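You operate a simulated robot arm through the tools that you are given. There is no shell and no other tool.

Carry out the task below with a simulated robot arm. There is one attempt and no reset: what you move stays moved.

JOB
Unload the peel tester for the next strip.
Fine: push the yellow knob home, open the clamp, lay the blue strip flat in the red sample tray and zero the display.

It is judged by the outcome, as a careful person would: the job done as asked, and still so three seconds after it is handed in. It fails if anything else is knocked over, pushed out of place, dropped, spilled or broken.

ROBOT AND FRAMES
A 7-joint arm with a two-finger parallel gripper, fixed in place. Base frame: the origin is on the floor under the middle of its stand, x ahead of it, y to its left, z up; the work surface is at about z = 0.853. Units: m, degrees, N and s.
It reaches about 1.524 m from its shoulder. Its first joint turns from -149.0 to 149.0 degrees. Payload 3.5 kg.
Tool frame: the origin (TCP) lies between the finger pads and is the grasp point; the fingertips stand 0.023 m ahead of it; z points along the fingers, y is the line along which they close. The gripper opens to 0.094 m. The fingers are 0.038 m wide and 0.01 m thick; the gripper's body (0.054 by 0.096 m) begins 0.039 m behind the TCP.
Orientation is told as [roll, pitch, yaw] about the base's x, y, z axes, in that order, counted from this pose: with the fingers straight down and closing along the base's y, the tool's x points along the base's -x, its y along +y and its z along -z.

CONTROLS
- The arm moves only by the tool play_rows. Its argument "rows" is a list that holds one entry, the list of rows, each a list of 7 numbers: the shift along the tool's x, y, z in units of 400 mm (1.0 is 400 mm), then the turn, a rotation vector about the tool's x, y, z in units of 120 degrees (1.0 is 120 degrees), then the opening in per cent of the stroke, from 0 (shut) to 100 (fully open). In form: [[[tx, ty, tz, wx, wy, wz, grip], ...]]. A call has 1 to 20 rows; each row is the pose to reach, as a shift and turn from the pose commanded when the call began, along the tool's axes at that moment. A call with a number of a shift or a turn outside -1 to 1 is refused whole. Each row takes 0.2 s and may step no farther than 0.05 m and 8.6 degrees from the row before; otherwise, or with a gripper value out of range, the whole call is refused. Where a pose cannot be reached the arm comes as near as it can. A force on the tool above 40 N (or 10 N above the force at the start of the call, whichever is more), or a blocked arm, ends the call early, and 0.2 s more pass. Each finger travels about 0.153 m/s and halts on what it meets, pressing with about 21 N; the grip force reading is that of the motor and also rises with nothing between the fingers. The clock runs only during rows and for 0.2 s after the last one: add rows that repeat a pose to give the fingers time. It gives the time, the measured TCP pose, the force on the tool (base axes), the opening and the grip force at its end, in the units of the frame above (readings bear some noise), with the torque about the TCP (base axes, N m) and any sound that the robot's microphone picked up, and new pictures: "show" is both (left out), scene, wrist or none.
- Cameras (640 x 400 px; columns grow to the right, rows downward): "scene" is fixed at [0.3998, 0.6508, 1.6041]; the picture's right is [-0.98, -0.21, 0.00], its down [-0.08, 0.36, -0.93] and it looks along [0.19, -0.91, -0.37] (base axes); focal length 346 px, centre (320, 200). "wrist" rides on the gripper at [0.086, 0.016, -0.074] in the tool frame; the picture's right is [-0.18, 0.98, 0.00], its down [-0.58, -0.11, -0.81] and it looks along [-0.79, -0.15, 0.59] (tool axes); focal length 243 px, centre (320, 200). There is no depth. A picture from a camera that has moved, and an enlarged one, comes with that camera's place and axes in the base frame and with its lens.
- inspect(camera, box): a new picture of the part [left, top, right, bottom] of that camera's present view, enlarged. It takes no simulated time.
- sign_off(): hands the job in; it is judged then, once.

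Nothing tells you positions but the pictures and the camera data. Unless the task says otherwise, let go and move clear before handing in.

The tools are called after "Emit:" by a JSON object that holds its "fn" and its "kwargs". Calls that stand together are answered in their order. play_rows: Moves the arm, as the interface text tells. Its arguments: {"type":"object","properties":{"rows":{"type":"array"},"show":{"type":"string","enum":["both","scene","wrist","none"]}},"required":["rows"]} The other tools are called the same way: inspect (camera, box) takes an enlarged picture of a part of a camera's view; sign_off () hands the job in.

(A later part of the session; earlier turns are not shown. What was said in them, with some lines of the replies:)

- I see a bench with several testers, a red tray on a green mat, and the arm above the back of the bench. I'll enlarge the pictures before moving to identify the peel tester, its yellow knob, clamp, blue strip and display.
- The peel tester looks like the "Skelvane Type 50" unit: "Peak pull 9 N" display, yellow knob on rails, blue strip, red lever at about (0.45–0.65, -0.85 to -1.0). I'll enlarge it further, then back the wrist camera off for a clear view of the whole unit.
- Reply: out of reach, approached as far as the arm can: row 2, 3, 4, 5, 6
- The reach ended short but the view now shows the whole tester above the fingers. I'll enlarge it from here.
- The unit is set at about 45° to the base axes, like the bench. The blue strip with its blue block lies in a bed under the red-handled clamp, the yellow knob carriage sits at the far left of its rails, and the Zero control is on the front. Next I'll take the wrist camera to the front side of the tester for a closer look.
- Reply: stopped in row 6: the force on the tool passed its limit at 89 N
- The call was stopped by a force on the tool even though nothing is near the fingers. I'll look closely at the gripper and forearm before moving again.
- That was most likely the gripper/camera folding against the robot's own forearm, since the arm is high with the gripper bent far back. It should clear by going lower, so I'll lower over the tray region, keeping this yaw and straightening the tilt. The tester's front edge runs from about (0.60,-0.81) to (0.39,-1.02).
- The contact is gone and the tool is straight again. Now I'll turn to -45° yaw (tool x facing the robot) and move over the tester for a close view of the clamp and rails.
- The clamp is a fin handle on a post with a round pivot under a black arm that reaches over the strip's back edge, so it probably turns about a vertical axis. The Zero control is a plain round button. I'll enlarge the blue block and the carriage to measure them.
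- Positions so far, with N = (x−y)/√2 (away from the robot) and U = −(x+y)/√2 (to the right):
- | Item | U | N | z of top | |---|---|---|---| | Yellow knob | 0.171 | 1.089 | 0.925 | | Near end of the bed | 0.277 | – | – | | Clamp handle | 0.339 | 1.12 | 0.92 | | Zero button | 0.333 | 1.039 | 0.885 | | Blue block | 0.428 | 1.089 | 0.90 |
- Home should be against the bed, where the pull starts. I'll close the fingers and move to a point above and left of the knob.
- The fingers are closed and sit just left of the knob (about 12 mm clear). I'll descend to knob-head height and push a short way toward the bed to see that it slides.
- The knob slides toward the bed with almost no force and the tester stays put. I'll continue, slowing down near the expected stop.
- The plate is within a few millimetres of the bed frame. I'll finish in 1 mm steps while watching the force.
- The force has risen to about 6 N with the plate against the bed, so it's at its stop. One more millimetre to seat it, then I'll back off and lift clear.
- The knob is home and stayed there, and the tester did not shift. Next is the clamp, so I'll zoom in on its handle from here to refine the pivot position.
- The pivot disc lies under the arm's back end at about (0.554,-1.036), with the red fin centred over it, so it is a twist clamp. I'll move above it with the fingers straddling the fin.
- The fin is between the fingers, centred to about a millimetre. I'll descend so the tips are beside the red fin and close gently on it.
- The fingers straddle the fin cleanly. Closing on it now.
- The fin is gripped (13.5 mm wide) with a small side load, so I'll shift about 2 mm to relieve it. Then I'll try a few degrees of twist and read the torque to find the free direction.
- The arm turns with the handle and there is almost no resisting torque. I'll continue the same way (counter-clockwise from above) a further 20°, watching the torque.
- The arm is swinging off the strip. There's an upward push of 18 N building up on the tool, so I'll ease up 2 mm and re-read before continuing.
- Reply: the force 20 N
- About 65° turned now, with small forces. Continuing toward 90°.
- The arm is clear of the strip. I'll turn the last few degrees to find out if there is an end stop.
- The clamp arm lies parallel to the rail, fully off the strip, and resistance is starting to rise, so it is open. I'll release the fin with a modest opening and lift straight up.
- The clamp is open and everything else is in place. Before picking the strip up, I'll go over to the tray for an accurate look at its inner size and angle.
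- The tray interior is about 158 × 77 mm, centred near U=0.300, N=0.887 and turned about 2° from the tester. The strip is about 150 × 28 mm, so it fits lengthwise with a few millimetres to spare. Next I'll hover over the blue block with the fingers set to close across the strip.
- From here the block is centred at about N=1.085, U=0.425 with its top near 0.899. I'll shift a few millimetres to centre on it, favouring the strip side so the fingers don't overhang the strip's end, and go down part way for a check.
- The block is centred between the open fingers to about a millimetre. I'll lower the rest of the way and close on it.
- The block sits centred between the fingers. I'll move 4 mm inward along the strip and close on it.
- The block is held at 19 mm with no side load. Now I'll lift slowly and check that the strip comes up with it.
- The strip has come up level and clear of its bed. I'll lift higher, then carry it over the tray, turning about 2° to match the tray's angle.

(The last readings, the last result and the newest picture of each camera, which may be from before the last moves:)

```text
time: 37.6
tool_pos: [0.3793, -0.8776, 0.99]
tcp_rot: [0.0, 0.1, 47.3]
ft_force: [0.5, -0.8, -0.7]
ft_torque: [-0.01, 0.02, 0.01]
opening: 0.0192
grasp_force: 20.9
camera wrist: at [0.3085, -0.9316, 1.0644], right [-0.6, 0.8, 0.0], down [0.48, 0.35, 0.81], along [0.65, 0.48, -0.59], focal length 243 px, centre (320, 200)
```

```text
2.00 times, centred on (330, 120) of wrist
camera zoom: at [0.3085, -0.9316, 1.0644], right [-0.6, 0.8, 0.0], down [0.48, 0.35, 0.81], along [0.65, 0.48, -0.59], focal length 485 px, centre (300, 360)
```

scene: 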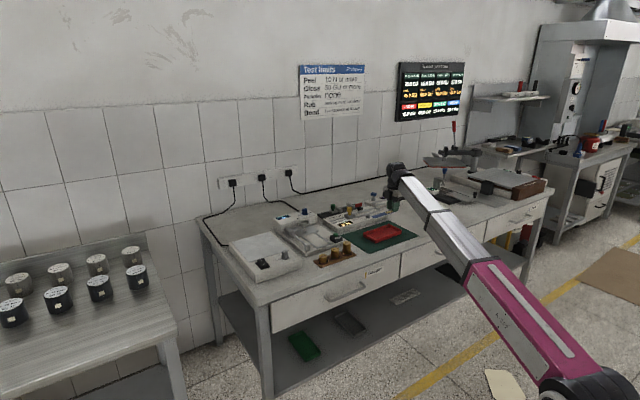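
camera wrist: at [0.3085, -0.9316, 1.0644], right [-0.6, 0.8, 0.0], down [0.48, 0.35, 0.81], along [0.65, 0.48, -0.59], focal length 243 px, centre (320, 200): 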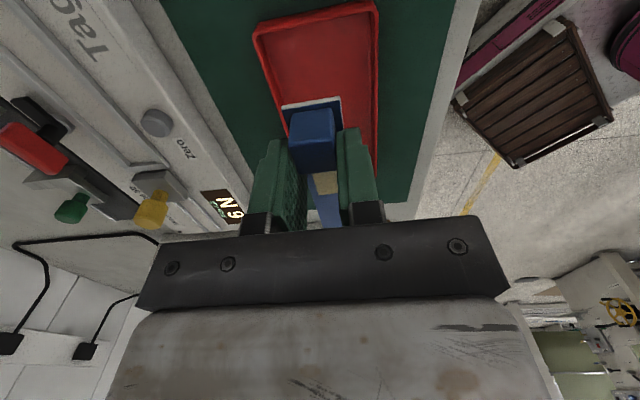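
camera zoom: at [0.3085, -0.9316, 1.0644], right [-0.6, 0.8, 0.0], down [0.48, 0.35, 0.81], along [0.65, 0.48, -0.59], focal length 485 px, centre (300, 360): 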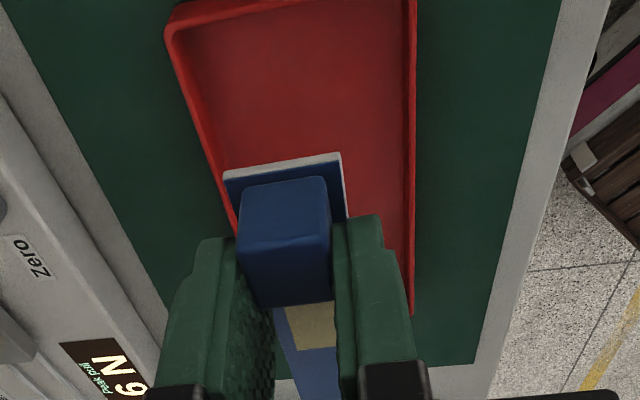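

The strip hangs level over the tray. Its near end is about 5 mm inside the inner wall, the far end should be about 6 mm inside, and it lies on the tray's centreline. I'll lower most of the way and check again.

Emit:
{"fn": "play_rows", "kwargs": {"rows": [[[0, 0, 0.03, 0, 0, 0, 12], [0, 0, 0.065, 0, 0, 0, 12], [0, 0, 0.1, 0, 0, 0, 12], [0, 0, 0.135, 0, 0, 0, 12], [0, 0, 0.165, 0, 0, 0, 12], [0, 0, 0.185, 0, 0, 0, 12], [0, 0, 0.185, 0, 0, 0, 12]]], "show": "both"}}

Emit:
{"fn": "inspect", "kwargs": {"camera": "scene", "box": [350, 200, 420, 250]}}

Emit:
{"fn": "inspect", "kwargs": {"camera": "wrist", "box": [220, 40, 440, 230]}}

```text
time: 39.2
tool_pos: [0.3815, -0.8793, 0.9155]
tcp_rot: [0.1, 0.1, 47.3]
ft_force: [-0.6, 0.2, -1.3]
ft_torque: [-0.02, 0.03, 0.0]
opening: 0.0194
grasp_force: 21.8
camera wrist: at [0.3098, -0.9324, 0.9899], right [-0.6, 0.8, 0.0], down [0.48, 0.35, 0.81], along [0.65, 0.48, -0.59], focal length 243 px, centre (320, 200)
```

scene: 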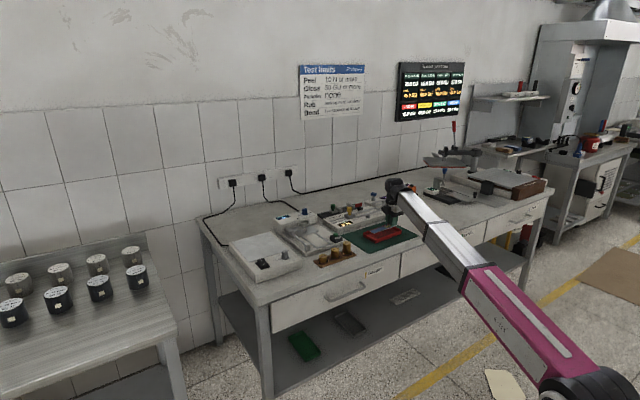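
wrist: 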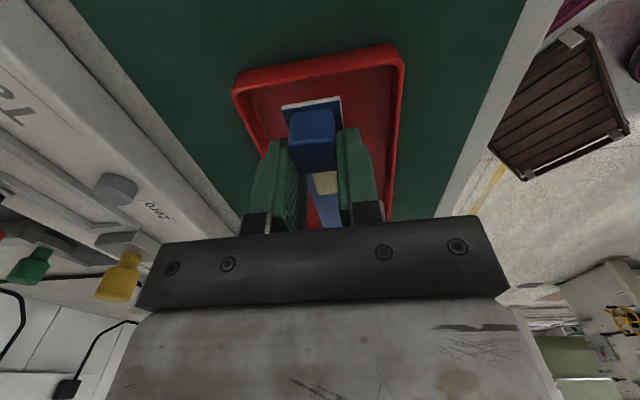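

```text
8.00 times, centred on (385, 225) of scene
camera zoom: at [0.3998, 0.6508, 1.6041], right [-0.98, -0.21, 0.0], down [-0.08, 0.36, -0.93], along [0.19, -0.91, -0.37], focal length 2768 px, centre (-200, 0)
```

zoom: 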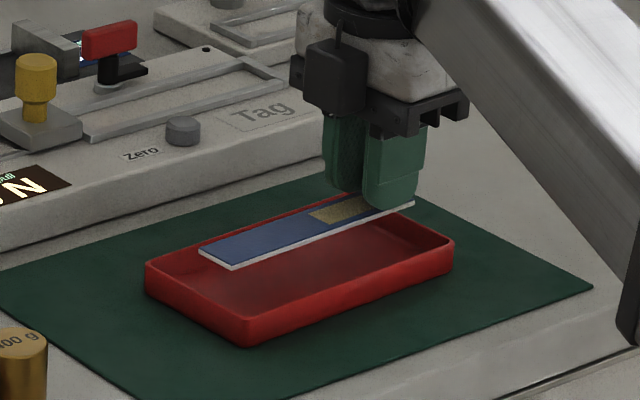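

```text
2.11 times, centred on (330, 135) of wrist
camera zoom: at [0.3098, -0.9324, 0.9899], right [-0.6, 0.8, 0.0], down [0.48, 0.35, 0.81], along [0.65, 0.48, -0.59], focal length 511 px, centre (299, 337)
```

zoom: 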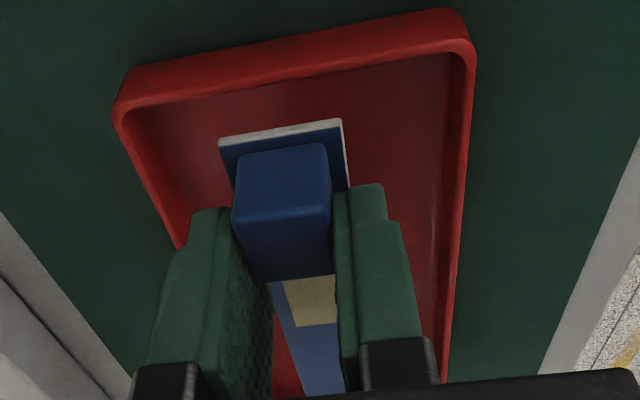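

Cross-checking both cameras, the strip sits about 3 mm too far toward the near end, so I'll shift it that much toward the far end. Then I'll lower gently until the floor is felt.

Emit:
{"fn": "play_rows", "kwargs": {"rows": [[[-0.004, 0, 0, 0, 0, 0, 12], [-0.0075, 0, 0.01, 0, 0, 0, 12], [-0.0075, 0, 0.025, 0, 0, 0, 12], [-0.0075, 0, 0.038, 0, 0, 0, 12], [-0.0075, 0, 0.038, 0, 0, 0, 12]]], "show": "wrist"}}

Emit:
{"fn": "inspect", "kwargs": {"camera": "scene", "box": [355, 205, 415, 250]}}

Emit:
{"fn": "inspect", "kwargs": {"camera": "wrist", "box": [220, 40, 440, 230]}}

```text
time: 40.4
tool_pos: [0.3822, -0.8774, 0.9009]
tcp_rot: [0.1, 0.1, 47.3]
ft_force: [0.0, -0.4, 0.0]
ft_torque: [0.0, 0.07, 0.0]
opening: 0.0192
grasp_force: 20.8
camera wrist: at [0.3109, -0.9305, 0.9756], right [-0.6, 0.8, 0.0], down [0.48, 0.35, 0.81], along [0.65, 0.48, -0.59], focal length 243 px, centre (320, 200)
```

wrist: 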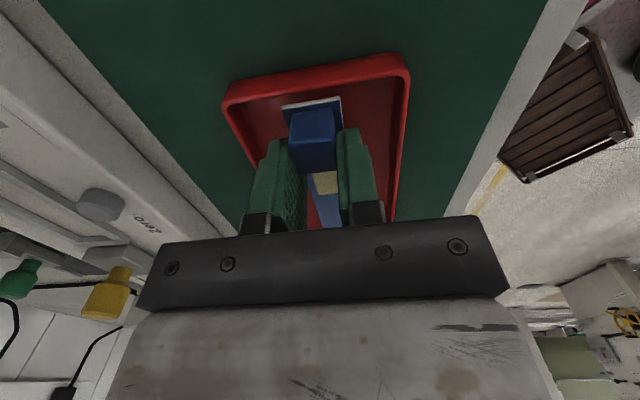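

```text
8.89 times, centred on (385, 228) of scene
camera zoom: at [0.3998, 0.6508, 1.6041], right [-0.98, -0.21, 0.0], down [-0.08, 0.36, -0.93], along [0.19, -0.91, -0.37], focal length 3076 px, centre (-258, -44)
```

zoom: 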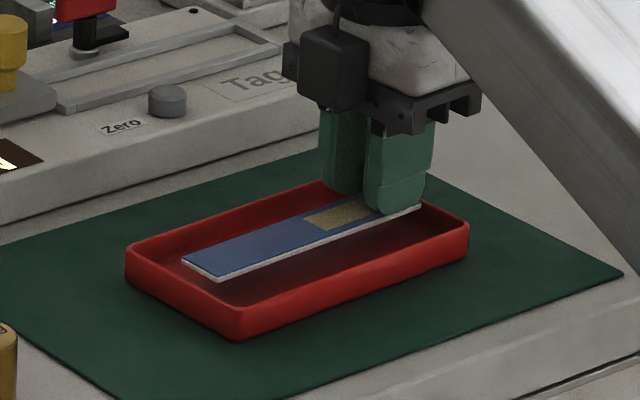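

```text
2.11 times, centred on (330, 135) of wrist
camera zoom: at [0.3109, -0.9305, 0.9756], right [-0.6, 0.8, 0.0], down [0.48, 0.35, 0.81], along [0.65, 0.48, -0.59], focal length 511 px, centre (299, 337)
```

zoom: 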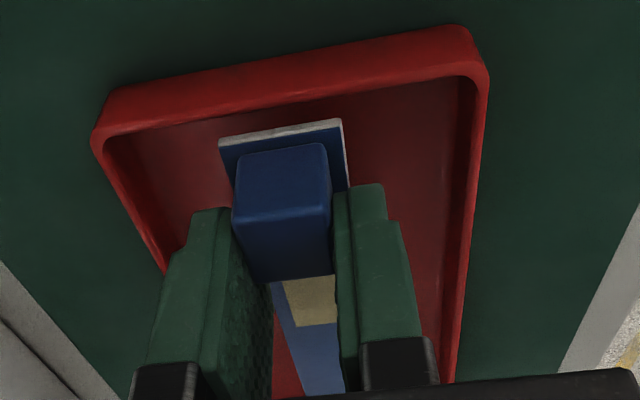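

Gaps are now about 7 mm at the near end and 10 mm at the far end, and the strip is parallel to the tray. Lowering in small steps until it touches.

Emit:
{"fn": "play_rows", "kwargs": {"rows": [[[0, 0, 0.005, 0, 0, 0, 12], [0, 0, 0.01, 0, 0, 0, 12], [0, 0, 0.015, 0, 0, 0, 12], [0, 0, 0.019, 0, 0, 0, 12]]], "show": "none"}}

Emit:
{"fn": "inspect", "kwargs": {"camera": "scene", "box": [355, 205, 415, 250]}}

```text
time: 41.4
tool_pos: [0.3829, -0.876, 0.8935]
tcp_rot: [0.1, 0.2, 47.4]
ft_force: [0.0, -0.3, -0.3]
ft_torque: [-0.05, 0.02, 0.05]
opening: 0.0192
grasp_force: 20.6
```

```text
8.89 times, centred on (385, 228) of scene
camera zoom: at [0.3998, 0.6508, 1.6041], right [-0.98, -0.21, 0.0], down [-0.08, 0.36, -0.93], along [0.19, -0.91, -0.37], focal length 3076 px, centre (-258, -44)
```

zoom: 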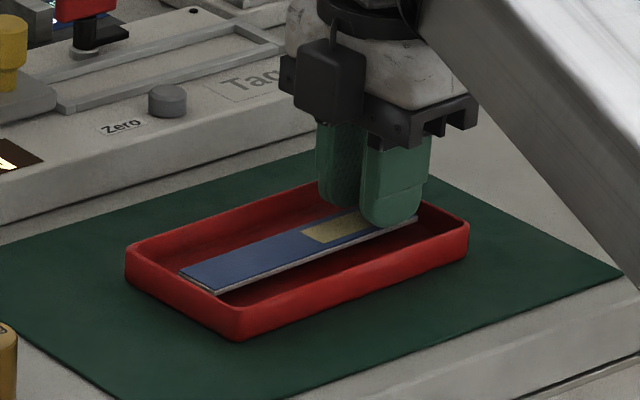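

Emit:
{"fn": "play_rows", "kwargs": {"rows": [[[0, 0, 0.0025, 0, 0, 0, 12], [0, 0, 0.005, 0, 0, 0, 12]]], "show": "none"}}

Emit:
{"fn": "play_rows", "kwargs": {"rows": [[[0, 0, 0.0025, 0, 0, 0, 12], [0, 0, 0.0045, 0, 0, 0, 12]]], "show": "none"}}

Emit:
{"fn": "inspect", "kwargs": {"camera": "scene", "box": [355, 205, 415, 250]}}

```text
time: 42.0
tool_pos: [0.3824, -0.8774, 0.8898]
tcp_rot: [0.2, 0.0, 47.3]
ft_force: [0.3, -0.3, 0.6]
ft_torque: [-0.04, 0.0, 0.0]
opening: 0.0192
grasp_force: 20.9
```

```text
time: 42.6
tool_pos: [0.3822, -0.8761, 0.8907]
tcp_rot: [0.1, 0.0, 47.3]
ft_force: [-0.8, -0.2, -0.6]
ft_torque: [0.04, 0.06, 0.02]
opening: 0.0191
grasp_force: 20.9
```

```text
8.89 times, centred on (385, 228) of scene
camera zoom: at [0.3998, 0.6508, 1.6041], right [-0.98, -0.21, 0.0], down [-0.08, 0.36, -0.93], along [0.19, -0.91, -0.37], focal length 3076 px, centre (-258, -44)
```

zoom: 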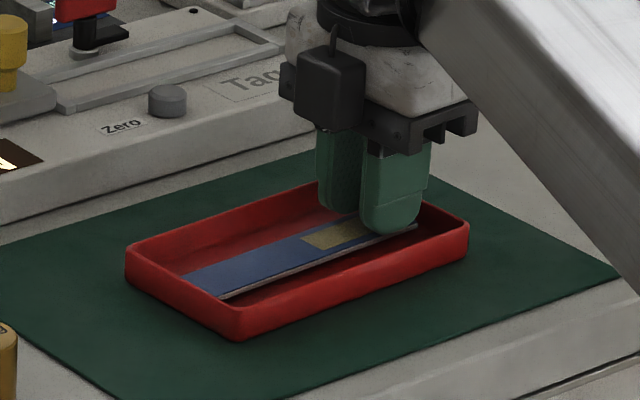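

Emit:
{"fn": "play_rows", "kwargs": {"rows": [[[0, 0, 0.0025, 0, 0, 0, 12], [0, 0, 0.005, 0, 0, 0, 12]]], "show": "none"}}

Emit:
{"fn": "play_rows", "kwargs": {"rows": [[[0, 0, 0.0025, 0, 0, 0, 12], [0, 0, 0.0045, 0, 0, 0, 12]]], "show": "wrist"}}

Emit:
{"fn": "inspect", "kwargs": {"camera": "scene", "box": [355, 205, 415, 250]}}

Emit:
{"fn": "inspect", "kwargs": {"camera": "wrist", "box": [220, 40, 440, 230]}}

```text
time: 43.2
tool_pos: [0.3835, -0.8766, 0.8868]
tcp_rot: [0.1, 0.1, 47.3]
ft_force: [-0.7, 0.7, 0.6]
ft_torque: [-0.01, 0.02, -0.01]
opening: 0.0193
grasp_force: 21.0
```

```text
time: 43.8
tool_pos: [0.3834, -0.8765, 0.8873]
tcp_rot: [0.0, 0.1, 47.2]
ft_force: [-1.0, -1.2, 9.5]
ft_torque: [0.32, -0.3, 0.02]
opening: 0.0191
grasp_force: 20.6
camera wrist: at [0.3118, -0.9302, 0.9608], right [-0.6, 0.8, 0.0], down [0.48, 0.35, 0.81], along [0.65, 0.48, -0.59], focal length 243 px, centre (320, 200)
```

wrist: 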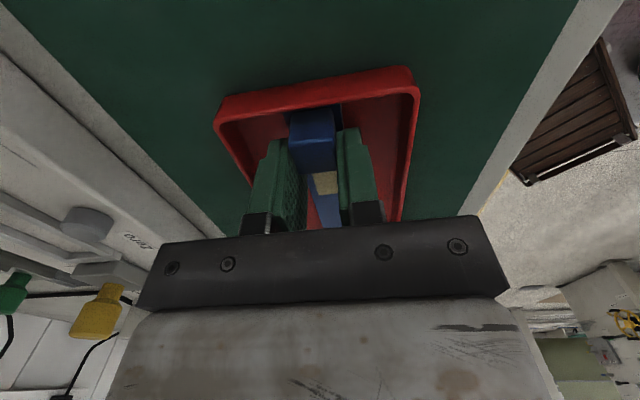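

```text
8.89 times, centred on (385, 228) of scene
camera zoom: at [0.3998, 0.6508, 1.6041], right [-0.98, -0.21, 0.0], down [-0.08, 0.36, -0.93], along [0.19, -0.91, -0.37], focal length 3076 px, centre (-258, -44)
```

zoom: 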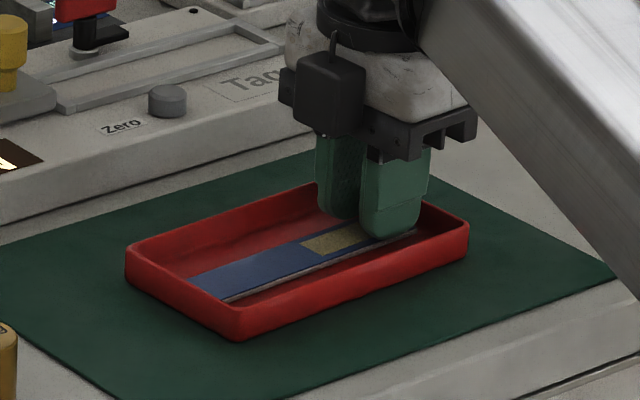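

```text
2.11 times, centred on (330, 135) of wrist
camera zoom: at [0.3118, -0.9302, 0.9608], right [-0.6, 0.8, 0.0], down [0.48, 0.35, 0.81], along [0.65, 0.48, -0.59], focal length 511 px, centre (299, 337)
```

zoom: 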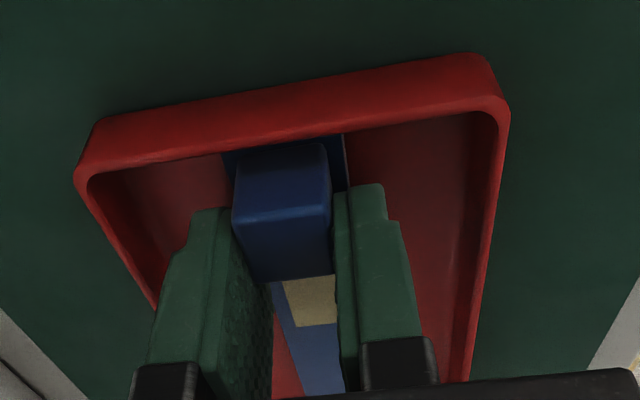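

The strip touched the floor with about 9 N. The reaction acts near the strip's middle, so it's lying flat along its length. I'll ease off a millimetre, open the fingers a little and lift straight up.

Emit:
{"fn": "play_rows", "kwargs": {"rows": [[[0, 0, -0.0022, 0, 0, 0, 12], [0, 0, -0.0022, 0, 0, 0, 22], [0, 0, -0.0022, 0, 0, 0, 32], [0, 0, -0.0022, 0, 0, 0, 38], [0, 0, -0.0022, 0, 0, 0, 38]]], "show": "wrist"}}

Emit:
{"fn": "inspect", "kwargs": {"camera": "wrist", "box": [220, 40, 440, 230]}}

Emit:
{"fn": "inspect", "kwargs": {"camera": "scene", "box": [355, 205, 415, 250]}}

```text
time: 45.0
tool_pos: [0.384, -0.8769, 0.8871]
tcp_rot: [0.1, 0.1, 47.3]
ft_force: [-0.3, -0.5, 0.3]
ft_torque: [-0.06, 0.0, -0.01]
opening: 0.0356
grasp_force: 0.1
camera wrist: at [0.3117, -0.9299, 0.9614], right [-0.6, 0.8, 0.0], down [0.48, 0.35, 0.81], along [0.65, 0.48, -0.59], focal length 243 px, centre (320, 200)
```

wrist: 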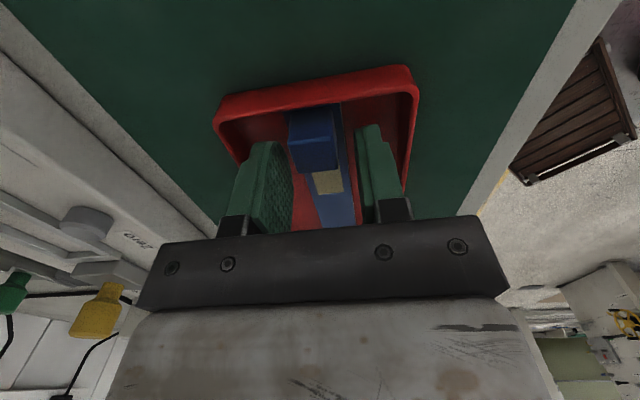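

```text
2.11 times, centred on (330, 135) of wrist
camera zoom: at [0.3117, -0.9299, 0.9614], right [-0.6, 0.8, 0.0], down [0.48, 0.35, 0.81], along [0.65, 0.48, -0.59], focal length 511 px, centre (299, 337)
```

zoom: 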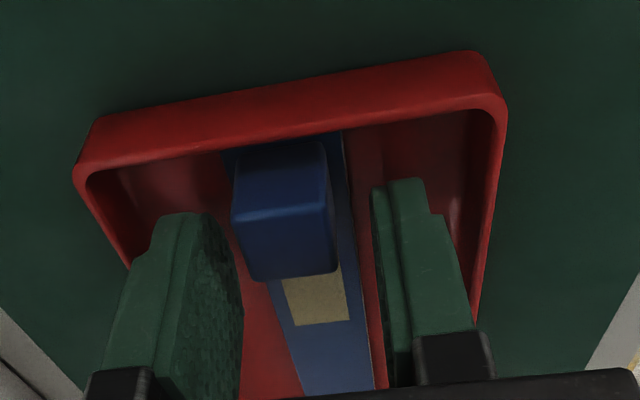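

```text
8.89 times, centred on (385, 228) of scene
camera zoom: at [0.3998, 0.6508, 1.6041], right [-0.98, -0.21, 0.0], down [-0.08, 0.36, -0.93], along [0.19, -0.91, -0.37], focal length 3076 px, centre (-258, -44)
```

zoom: 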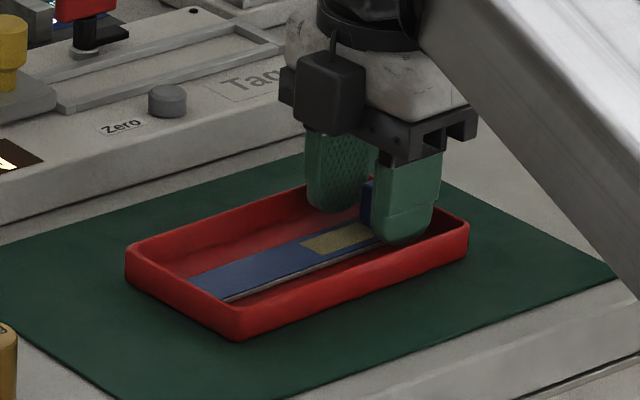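

The strip is released and hasn't moved. Lifting straight up to check it.

Emit:
{"fn": "play_rows", "kwargs": {"rows": [[[0, 0, -0.02, 0, 0, 0, 38], [0, 0, -0.06, 0, 0, 0, 38], [0, 0, -0.12, 0, 0, 0, 38], [0, 0, -0.19, 0, 0, 0, 38], [0, 0, -0.27, 0, 0, 0, 38]]], "show": "both"}}

Emit:
{"fn": "inspect", "kwargs": {"camera": "wrist", "box": [220, 0, 440, 200]}}

Emit:
{"fn": "inspect", "kwargs": {"camera": "scene", "box": [355, 205, 415, 250]}}

```text
time: 46.2
tool_pos: [0.3833, -0.8733, 0.9954]
tcp_rot: [0.1, 0.1, 47.3]
ft_force: [-0.8, 0.3, 1.0]
ft_torque: [-0.01, -0.02, 0.04]
opening: 0.0359
grasp_force: 0.1
camera wrist: at [0.312, -0.9277, 1.0699], right [-0.6, 0.8, 0.0], down [0.48, 0.35, 0.81], along [0.65, 0.48, -0.59], focal length 243 px, centre (320, 200)
```

scene: 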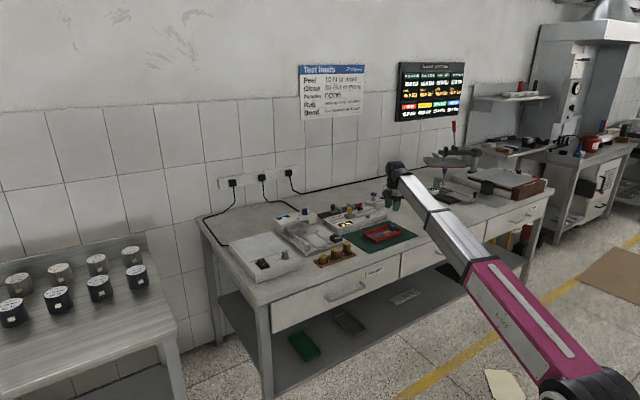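
wrist: 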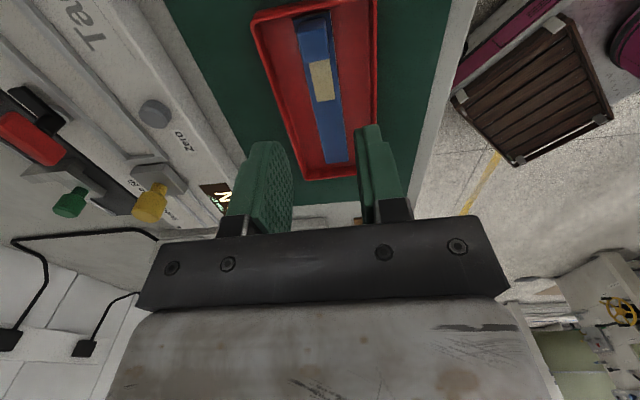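

```text
2.00 times, centred on (330, 100) of wrist
camera zoom: at [0.312, -0.9277, 1.0699], right [-0.6, 0.8, 0.0], down [0.48, 0.35, 0.81], along [0.65, 0.48, -0.59], focal length 485 px, centre (300, 400)
```

zoom: 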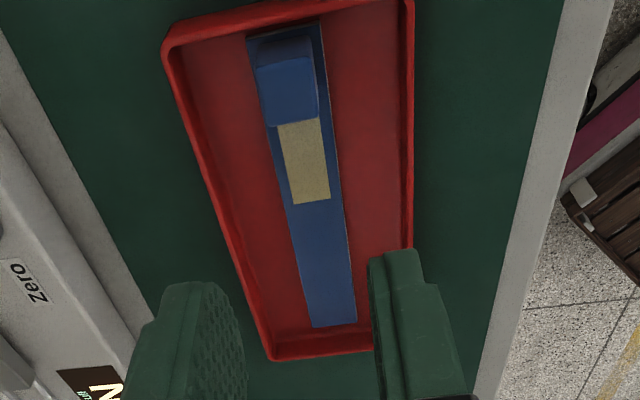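

```text
8.89 times, centred on (385, 228) of scene
camera zoom: at [0.3998, 0.6508, 1.6041], right [-0.98, -0.21, 0.0], down [-0.08, 0.36, -0.93], along [0.19, -0.91, -0.37], focal length 3076 px, centre (-258, -44)
```

zoom: 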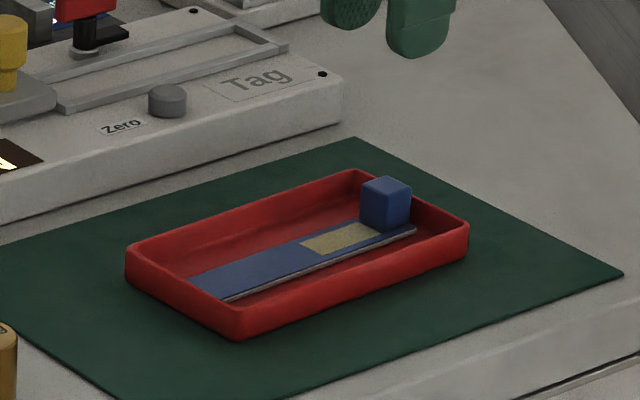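

The strip lies flat inside the tray. The last item is the Zero button, so I'll close the fingers and move above it for a close look before pressing.

Emit:
{"fn": "play_rows", "kwargs": {"rows": [[[-0.004, -0.07, 0, 0, 0, 0.004, 38], [-0.009, -0.145, 0, 0, 0, 0.008, 20], [-0.014, -0.22, 0.01, 0, 0, 0.012, 0], [-0.019, -0.295, 0.03, 0, 0, 0.016, 0], [-0.024, -0.371, 0.06, 0, 0, 0.0192, 0], [-0.024, -0.371, 0.06, 0, 0, 0.0192, 0]]], "show": "both"}}

Emit:
{"fn": "inspect", "kwargs": {"camera": "wrist", "box": [220, 30, 440, 200]}}

Emit:
{"fn": "inspect", "kwargs": {"camera": "scene", "box": [325, 185, 405, 240]}}

```text
time: 47.6
tool_pos: [0.4971, -0.968, 0.9704]
tcp_rot: [0.2, 0.1, 44.9]
ft_force: [0.7, -0.2, 0.1]
ft_torque: [-0.02, 0.02, 0.01]
opening: 0.0
grasp_force: 21.1
camera wrist: at [0.4255, -1.0193, 1.0456], right [-0.56, 0.83, 0.0], down [0.49, 0.33, 0.81], along [0.66, 0.46, -0.59], focal length 243 px, centre (320, 200)
```

scene: 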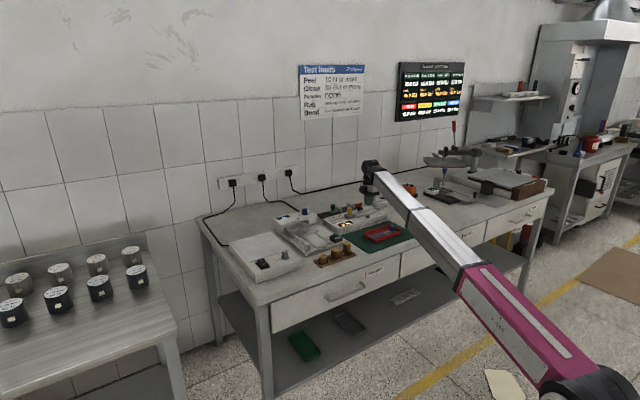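
wrist: 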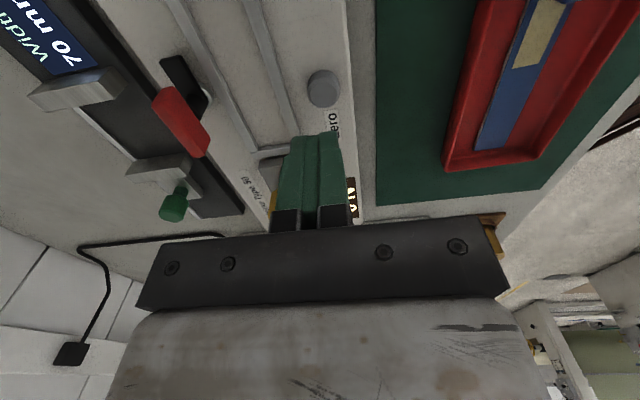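

```text
2.35 times, centred on (330, 115) of wrist
camera zoom: at [0.4255, -1.0193, 1.0456], right [-0.56, 0.83, 0.0], down [0.49, 0.33, 0.81], along [0.66, 0.46, -0.59], focal length 571 px, centre (296, 400)
```

zoom: 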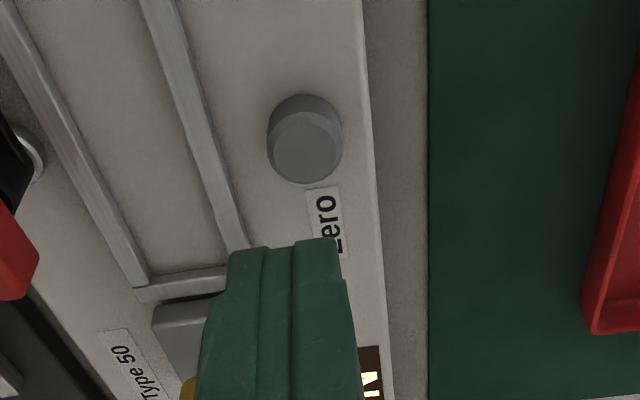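

```text
7.27 times, centred on (365, 212) of scene
camera zoom: at [0.3998, 0.6508, 1.6041], right [-0.98, -0.21, 0.0], down [-0.08, 0.36, -0.93], along [0.19, -0.91, -0.37], focal length 2517 px, centre (-7, 109)
```

zoom: 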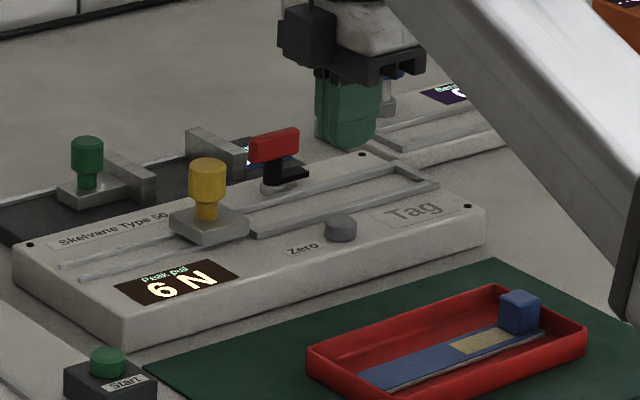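

The button is under the fingertips to about 2 mm. I'll descend to just above it, then press in 1 mm steps while watching the force and the display.

Emit:
{"fn": "play_rows", "kwargs": {"rows": [[[-0.004, 0, 0.04, 0, 0, 0, 0], [-0.004, 0, 0.09, 0, 0, 0, 0], [-0.004, 0, 0.125, 0, 0, 0, 0], [-0.004, 0, 0.125, 0, 0, 0, 0]]], "show": "wrist"}}

Emit:
{"fn": "inspect", "kwargs": {"camera": "scene", "box": [325, 195, 395, 240]}}

```text
time: 48.6
tool_pos: [0.4999, -0.9679, 0.9195]
tcp_rot: [0.0, 0.1, 45.0]
ft_force: [-0.6, -0.2, 1.2]
ft_torque: [-0.02, -0.01, 0.01]
opening: 0.0
grasp_force: 21.4
camera wrist: at [0.4271, -1.0197, 0.9937], right [-0.56, 0.83, 0.0], down [0.49, 0.33, 0.81], along [0.66, 0.46, -0.59], focal length 243 px, centre (320, 200)
```

wrist: 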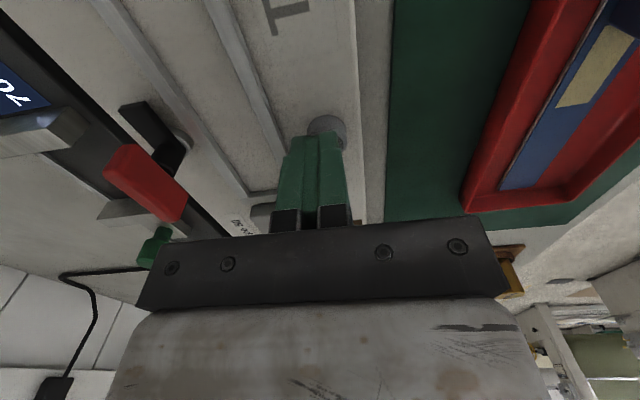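

```text
8.89 times, centred on (360, 218) of scene
camera zoom: at [0.3998, 0.6508, 1.6041], right [-0.98, -0.21, 0.0], down [-0.08, 0.36, -0.93], along [0.19, -0.91, -0.37], focal length 3076 px, centre (-36, 44)
```

zoom: 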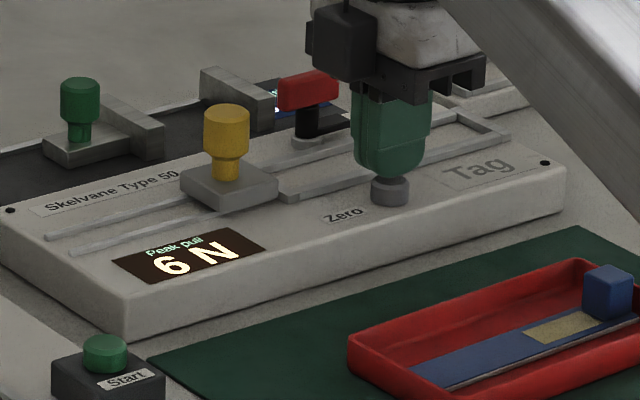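

Fingertips are just above the button. I'll shift 3 mm toward its centre and press down gradually.

Emit:
{"fn": "play_rows", "kwargs": {"rows": [[[0.003, 0.0075, 0, 0, 0, 0, 0], [0.003, 0.0075, 0.01, 0, 0, 0, 0], [0.003, 0.0075, 0.016, 0, 0, 0, 0]]], "show": "none"}}

Emit:
{"fn": "play_rows", "kwargs": {"rows": [[[0, 0, 0.0025, 0, 0, 0, 0], [0, 0, 0.005, 0, 0, 0, 0]]], "show": "none"}}

Emit:
{"fn": "inspect", "kwargs": {"camera": "scene", "box": [325, 195, 395, 240]}}

```text
time: 49.4
tool_pos: [0.4959, -0.9682, 0.9143]
tcp_rot: [0.0, 0.0, 45.0]
ft_force: [-0.8, 1.1, 1.3]
ft_torque: [0.04, 0.02, 0.01]
opening: 0.0001
grasp_force: 21.5
```

```text
time: 50.0
tool_pos: [0.4962, -0.9669, 0.9129]
tcp_rot: [0.1, 0.1, 45.0]
ft_force: [0.9, 0.5, 2.0]
ft_torque: [-0.01, -0.01, 0.01]
opening: 0.0
grasp_force: 20.8
heard: click
```

```text
8.89 times, centred on (360, 218) of scene
camera zoom: at [0.3998, 0.6508, 1.6041], right [-0.98, -0.21, 0.0], down [-0.08, 0.36, -0.93], along [0.19, -0.91, -0.37], focal length 3076 px, centre (-36, 44)
```

zoom: 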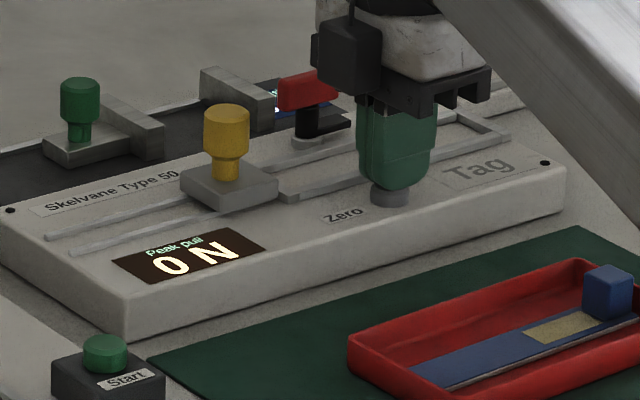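

A click was heard and the display now reads 0 N. I'll lift straight off the button and move clear, then check everything.

Emit:
{"fn": "play_rows", "kwargs": {"rows": [[[0, 0, -0.03, 0, 0, 0, 0], [0, 0, -0.08, 0, 0, 0, 0], [0, 0, -0.15, 0, 0, 0, 0], [0, 0, -0.23, 0, 0, 0, 0], [0, 0, -0.32, 0, 0, 0, 0], [0.03, 0, -0.4, 0, 0, 0, 0], [0.08, 0, -0.44, 0, 0, 0, 0], [0.08, 0, -0.44, 0, 0, 0, 20]]], "show": "both"}}

Emit:
{"fn": "inspect", "kwargs": {"camera": "scene", "box": [320, 190, 420, 255]}}

Emit:
{"fn": "inspect", "kwargs": {"camera": "wrist", "box": [60, 0, 560, 220]}}

Emit:
{"fn": "inspect", "kwargs": {"camera": "scene", "box": [220, 180, 420, 305]}}

```text
time: 51.8
tool_pos: [0.4743, -0.9875, 1.0883]
tcp_rot: [0.1, 0.0, 45.0]
ft_force: [0.4, -1.3, 0.7]
ft_torque: [-0.01, -0.03, -0.03]
opening: 0.0187
grasp_force: 0.0
camera wrist: at [0.4013, -1.039, 1.1628], right [-0.57, 0.82, 0.0], down [0.49, 0.33, 0.81], along [0.66, 0.46, -0.59], focal length 243 px, centre (320, 200)
```

scene: 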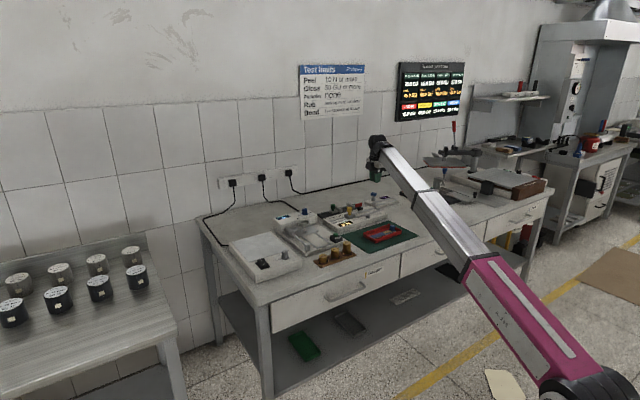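
wrist: 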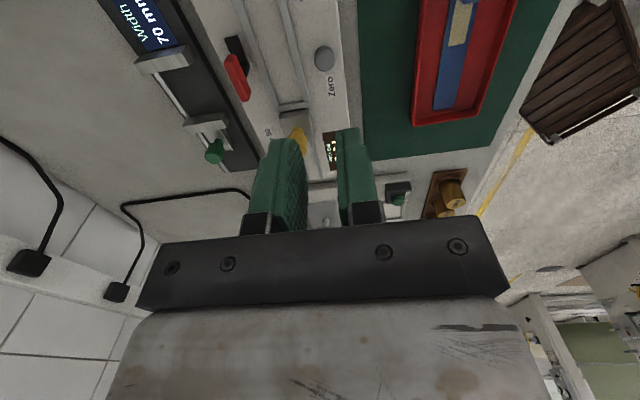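

```text
6.15 times, centred on (370, 222) of scene
camera zoom: at [0.3998, 0.6508, 1.6041], right [-0.98, -0.21, 0.0], down [-0.08, 0.36, -0.93], along [0.19, -0.91, -0.37], focal length 2129 px, centre (12, 62)
```

zoom: 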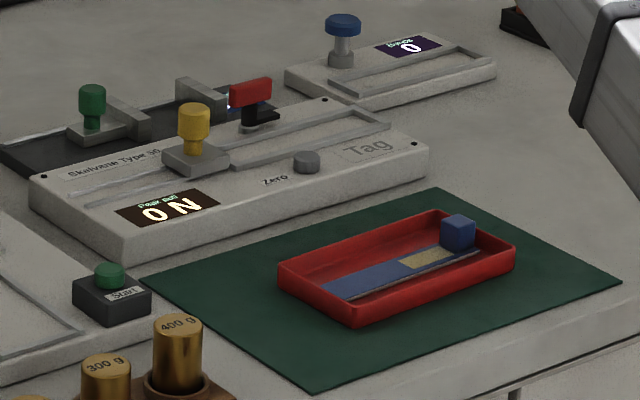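

```text
1.28 times, centred on (310, 110) of wrist
camera zoom: at [0.4013, -1.039, 1.1628], right [-0.57, 0.82, 0.0], down [0.49, 0.33, 0.81], along [0.66, 0.46, -0.59], focal length 311 px, centre (333, 315)
```

zoom: 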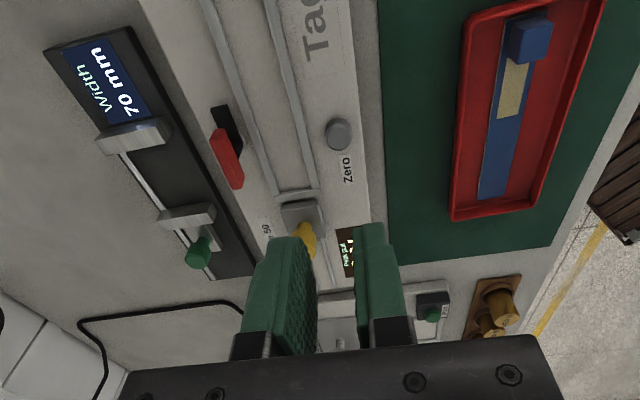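

```text
3.20 times, centred on (320, 242) of scene
camera zoom: at [0.3998, 0.6508, 1.6041], right [-0.98, -0.21, 0.0], down [-0.08, 0.36, -0.93], along [0.19, -0.91, -0.37], focal length 1107 px, centre (320, 64)
```

zoom: 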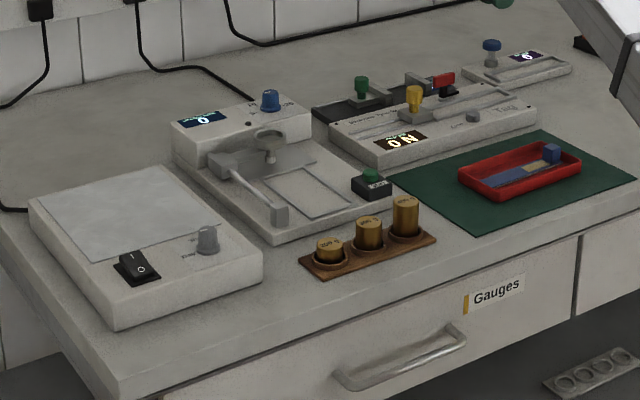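

Before handing in, one last close check of the knob against the bed, the open clamp and the strip in the tray.

Emit:
{"fn": "inspect", "kwargs": {"camera": "scene", "box": [322, 196, 388, 236]}}

Emit:
{"fn": "inspect", "kwargs": {"camera": "scene", "box": [360, 218, 410, 246]}}

Emit:
{"fn": "inspect", "kwargs": {"camera": "wrist", "box": [400, 0, 540, 140]}}

```text
9.70 times, centred on (355, 216) of scene
camera zoom: at [0.3998, 0.6508, 1.6041], right [-0.98, -0.21, 0.0], down [-0.08, 0.36, -0.93], along [0.19, -0.91, -0.37], focal length 3356 px, centre (-19, 45)
```

zoom: 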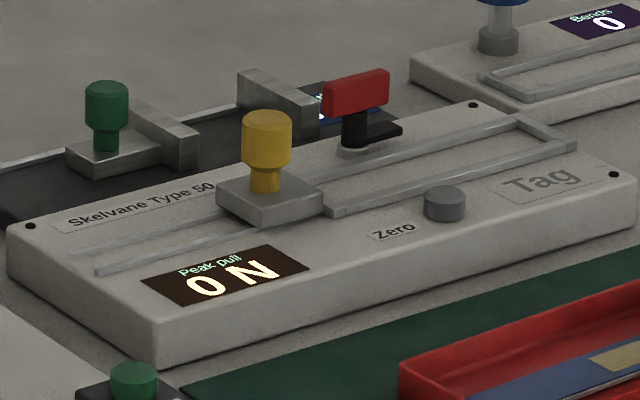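

```text
12.80 times, centred on (385, 232) of scene
camera zoom: at [0.3998, 0.6508, 1.6041], right [-0.98, -0.21, 0.0], down [-0.08, 0.36, -0.93], along [0.19, -0.91, -0.37], focal length 4429 px, centre (-512, -210)
```

zoom: 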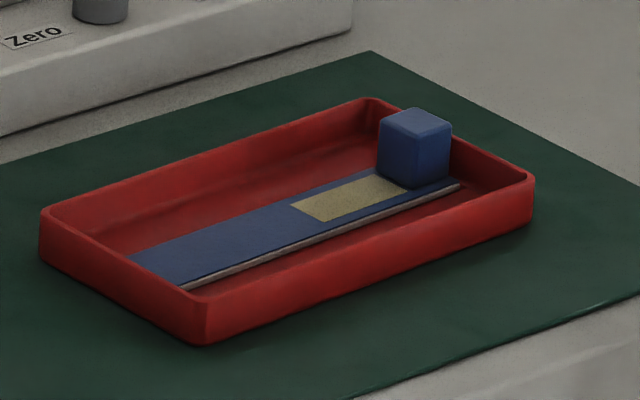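

```text
2.86 times, centred on (470, 70) of wrist
camera zoom: at [0.4013, -1.039, 1.1628], right [-0.57, 0.82, 0.0], down [0.49, 0.33, 0.81], along [0.66, 0.46, -0.59], focal length 693 px, centre (-109, 571)
```

zoom: 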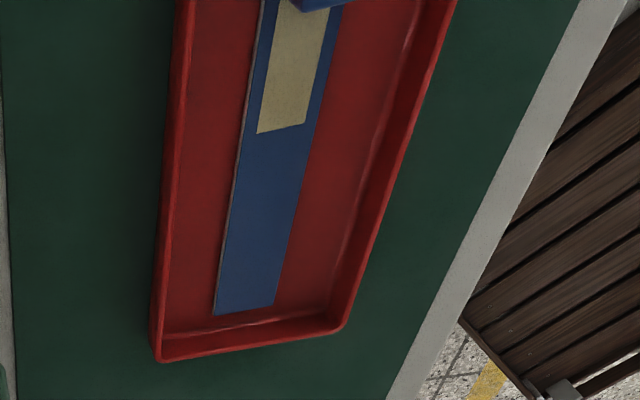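

The yellow knob is home against the bed, the clamp arm is swung off the bed, and the display reads 0 N. The blue strip lies flat in the red tray with space at both ends. The arm is clear and nothing else has moved, so I'm handing in.

Emit:
{"fn": "sign_off", "kwargs": {}}

```text
The job is handed in.
```

The peel tester is unloaded and ready for the next strip, and I've handed the job in.

- **Yellow knob:** pushed along its rails until it stopped against the bed. The tester has no "home" label, so I took that end as home.
- **Clamp:** turned about 90° so its arm is clear of the bed.
- **Blue strip:** lying flat in the red tray, with a few millimetres free at each end.
- **Display:** the Zero button clicked when pressed, and "Peak pull" went from 6 N to 0 N.

One early move was stopped by the force limit at 89 N, well above the bench. It was most likely the gripper touching the robot's own forearm. In the final pictures nothing on the bench had been knocked over or shifted.
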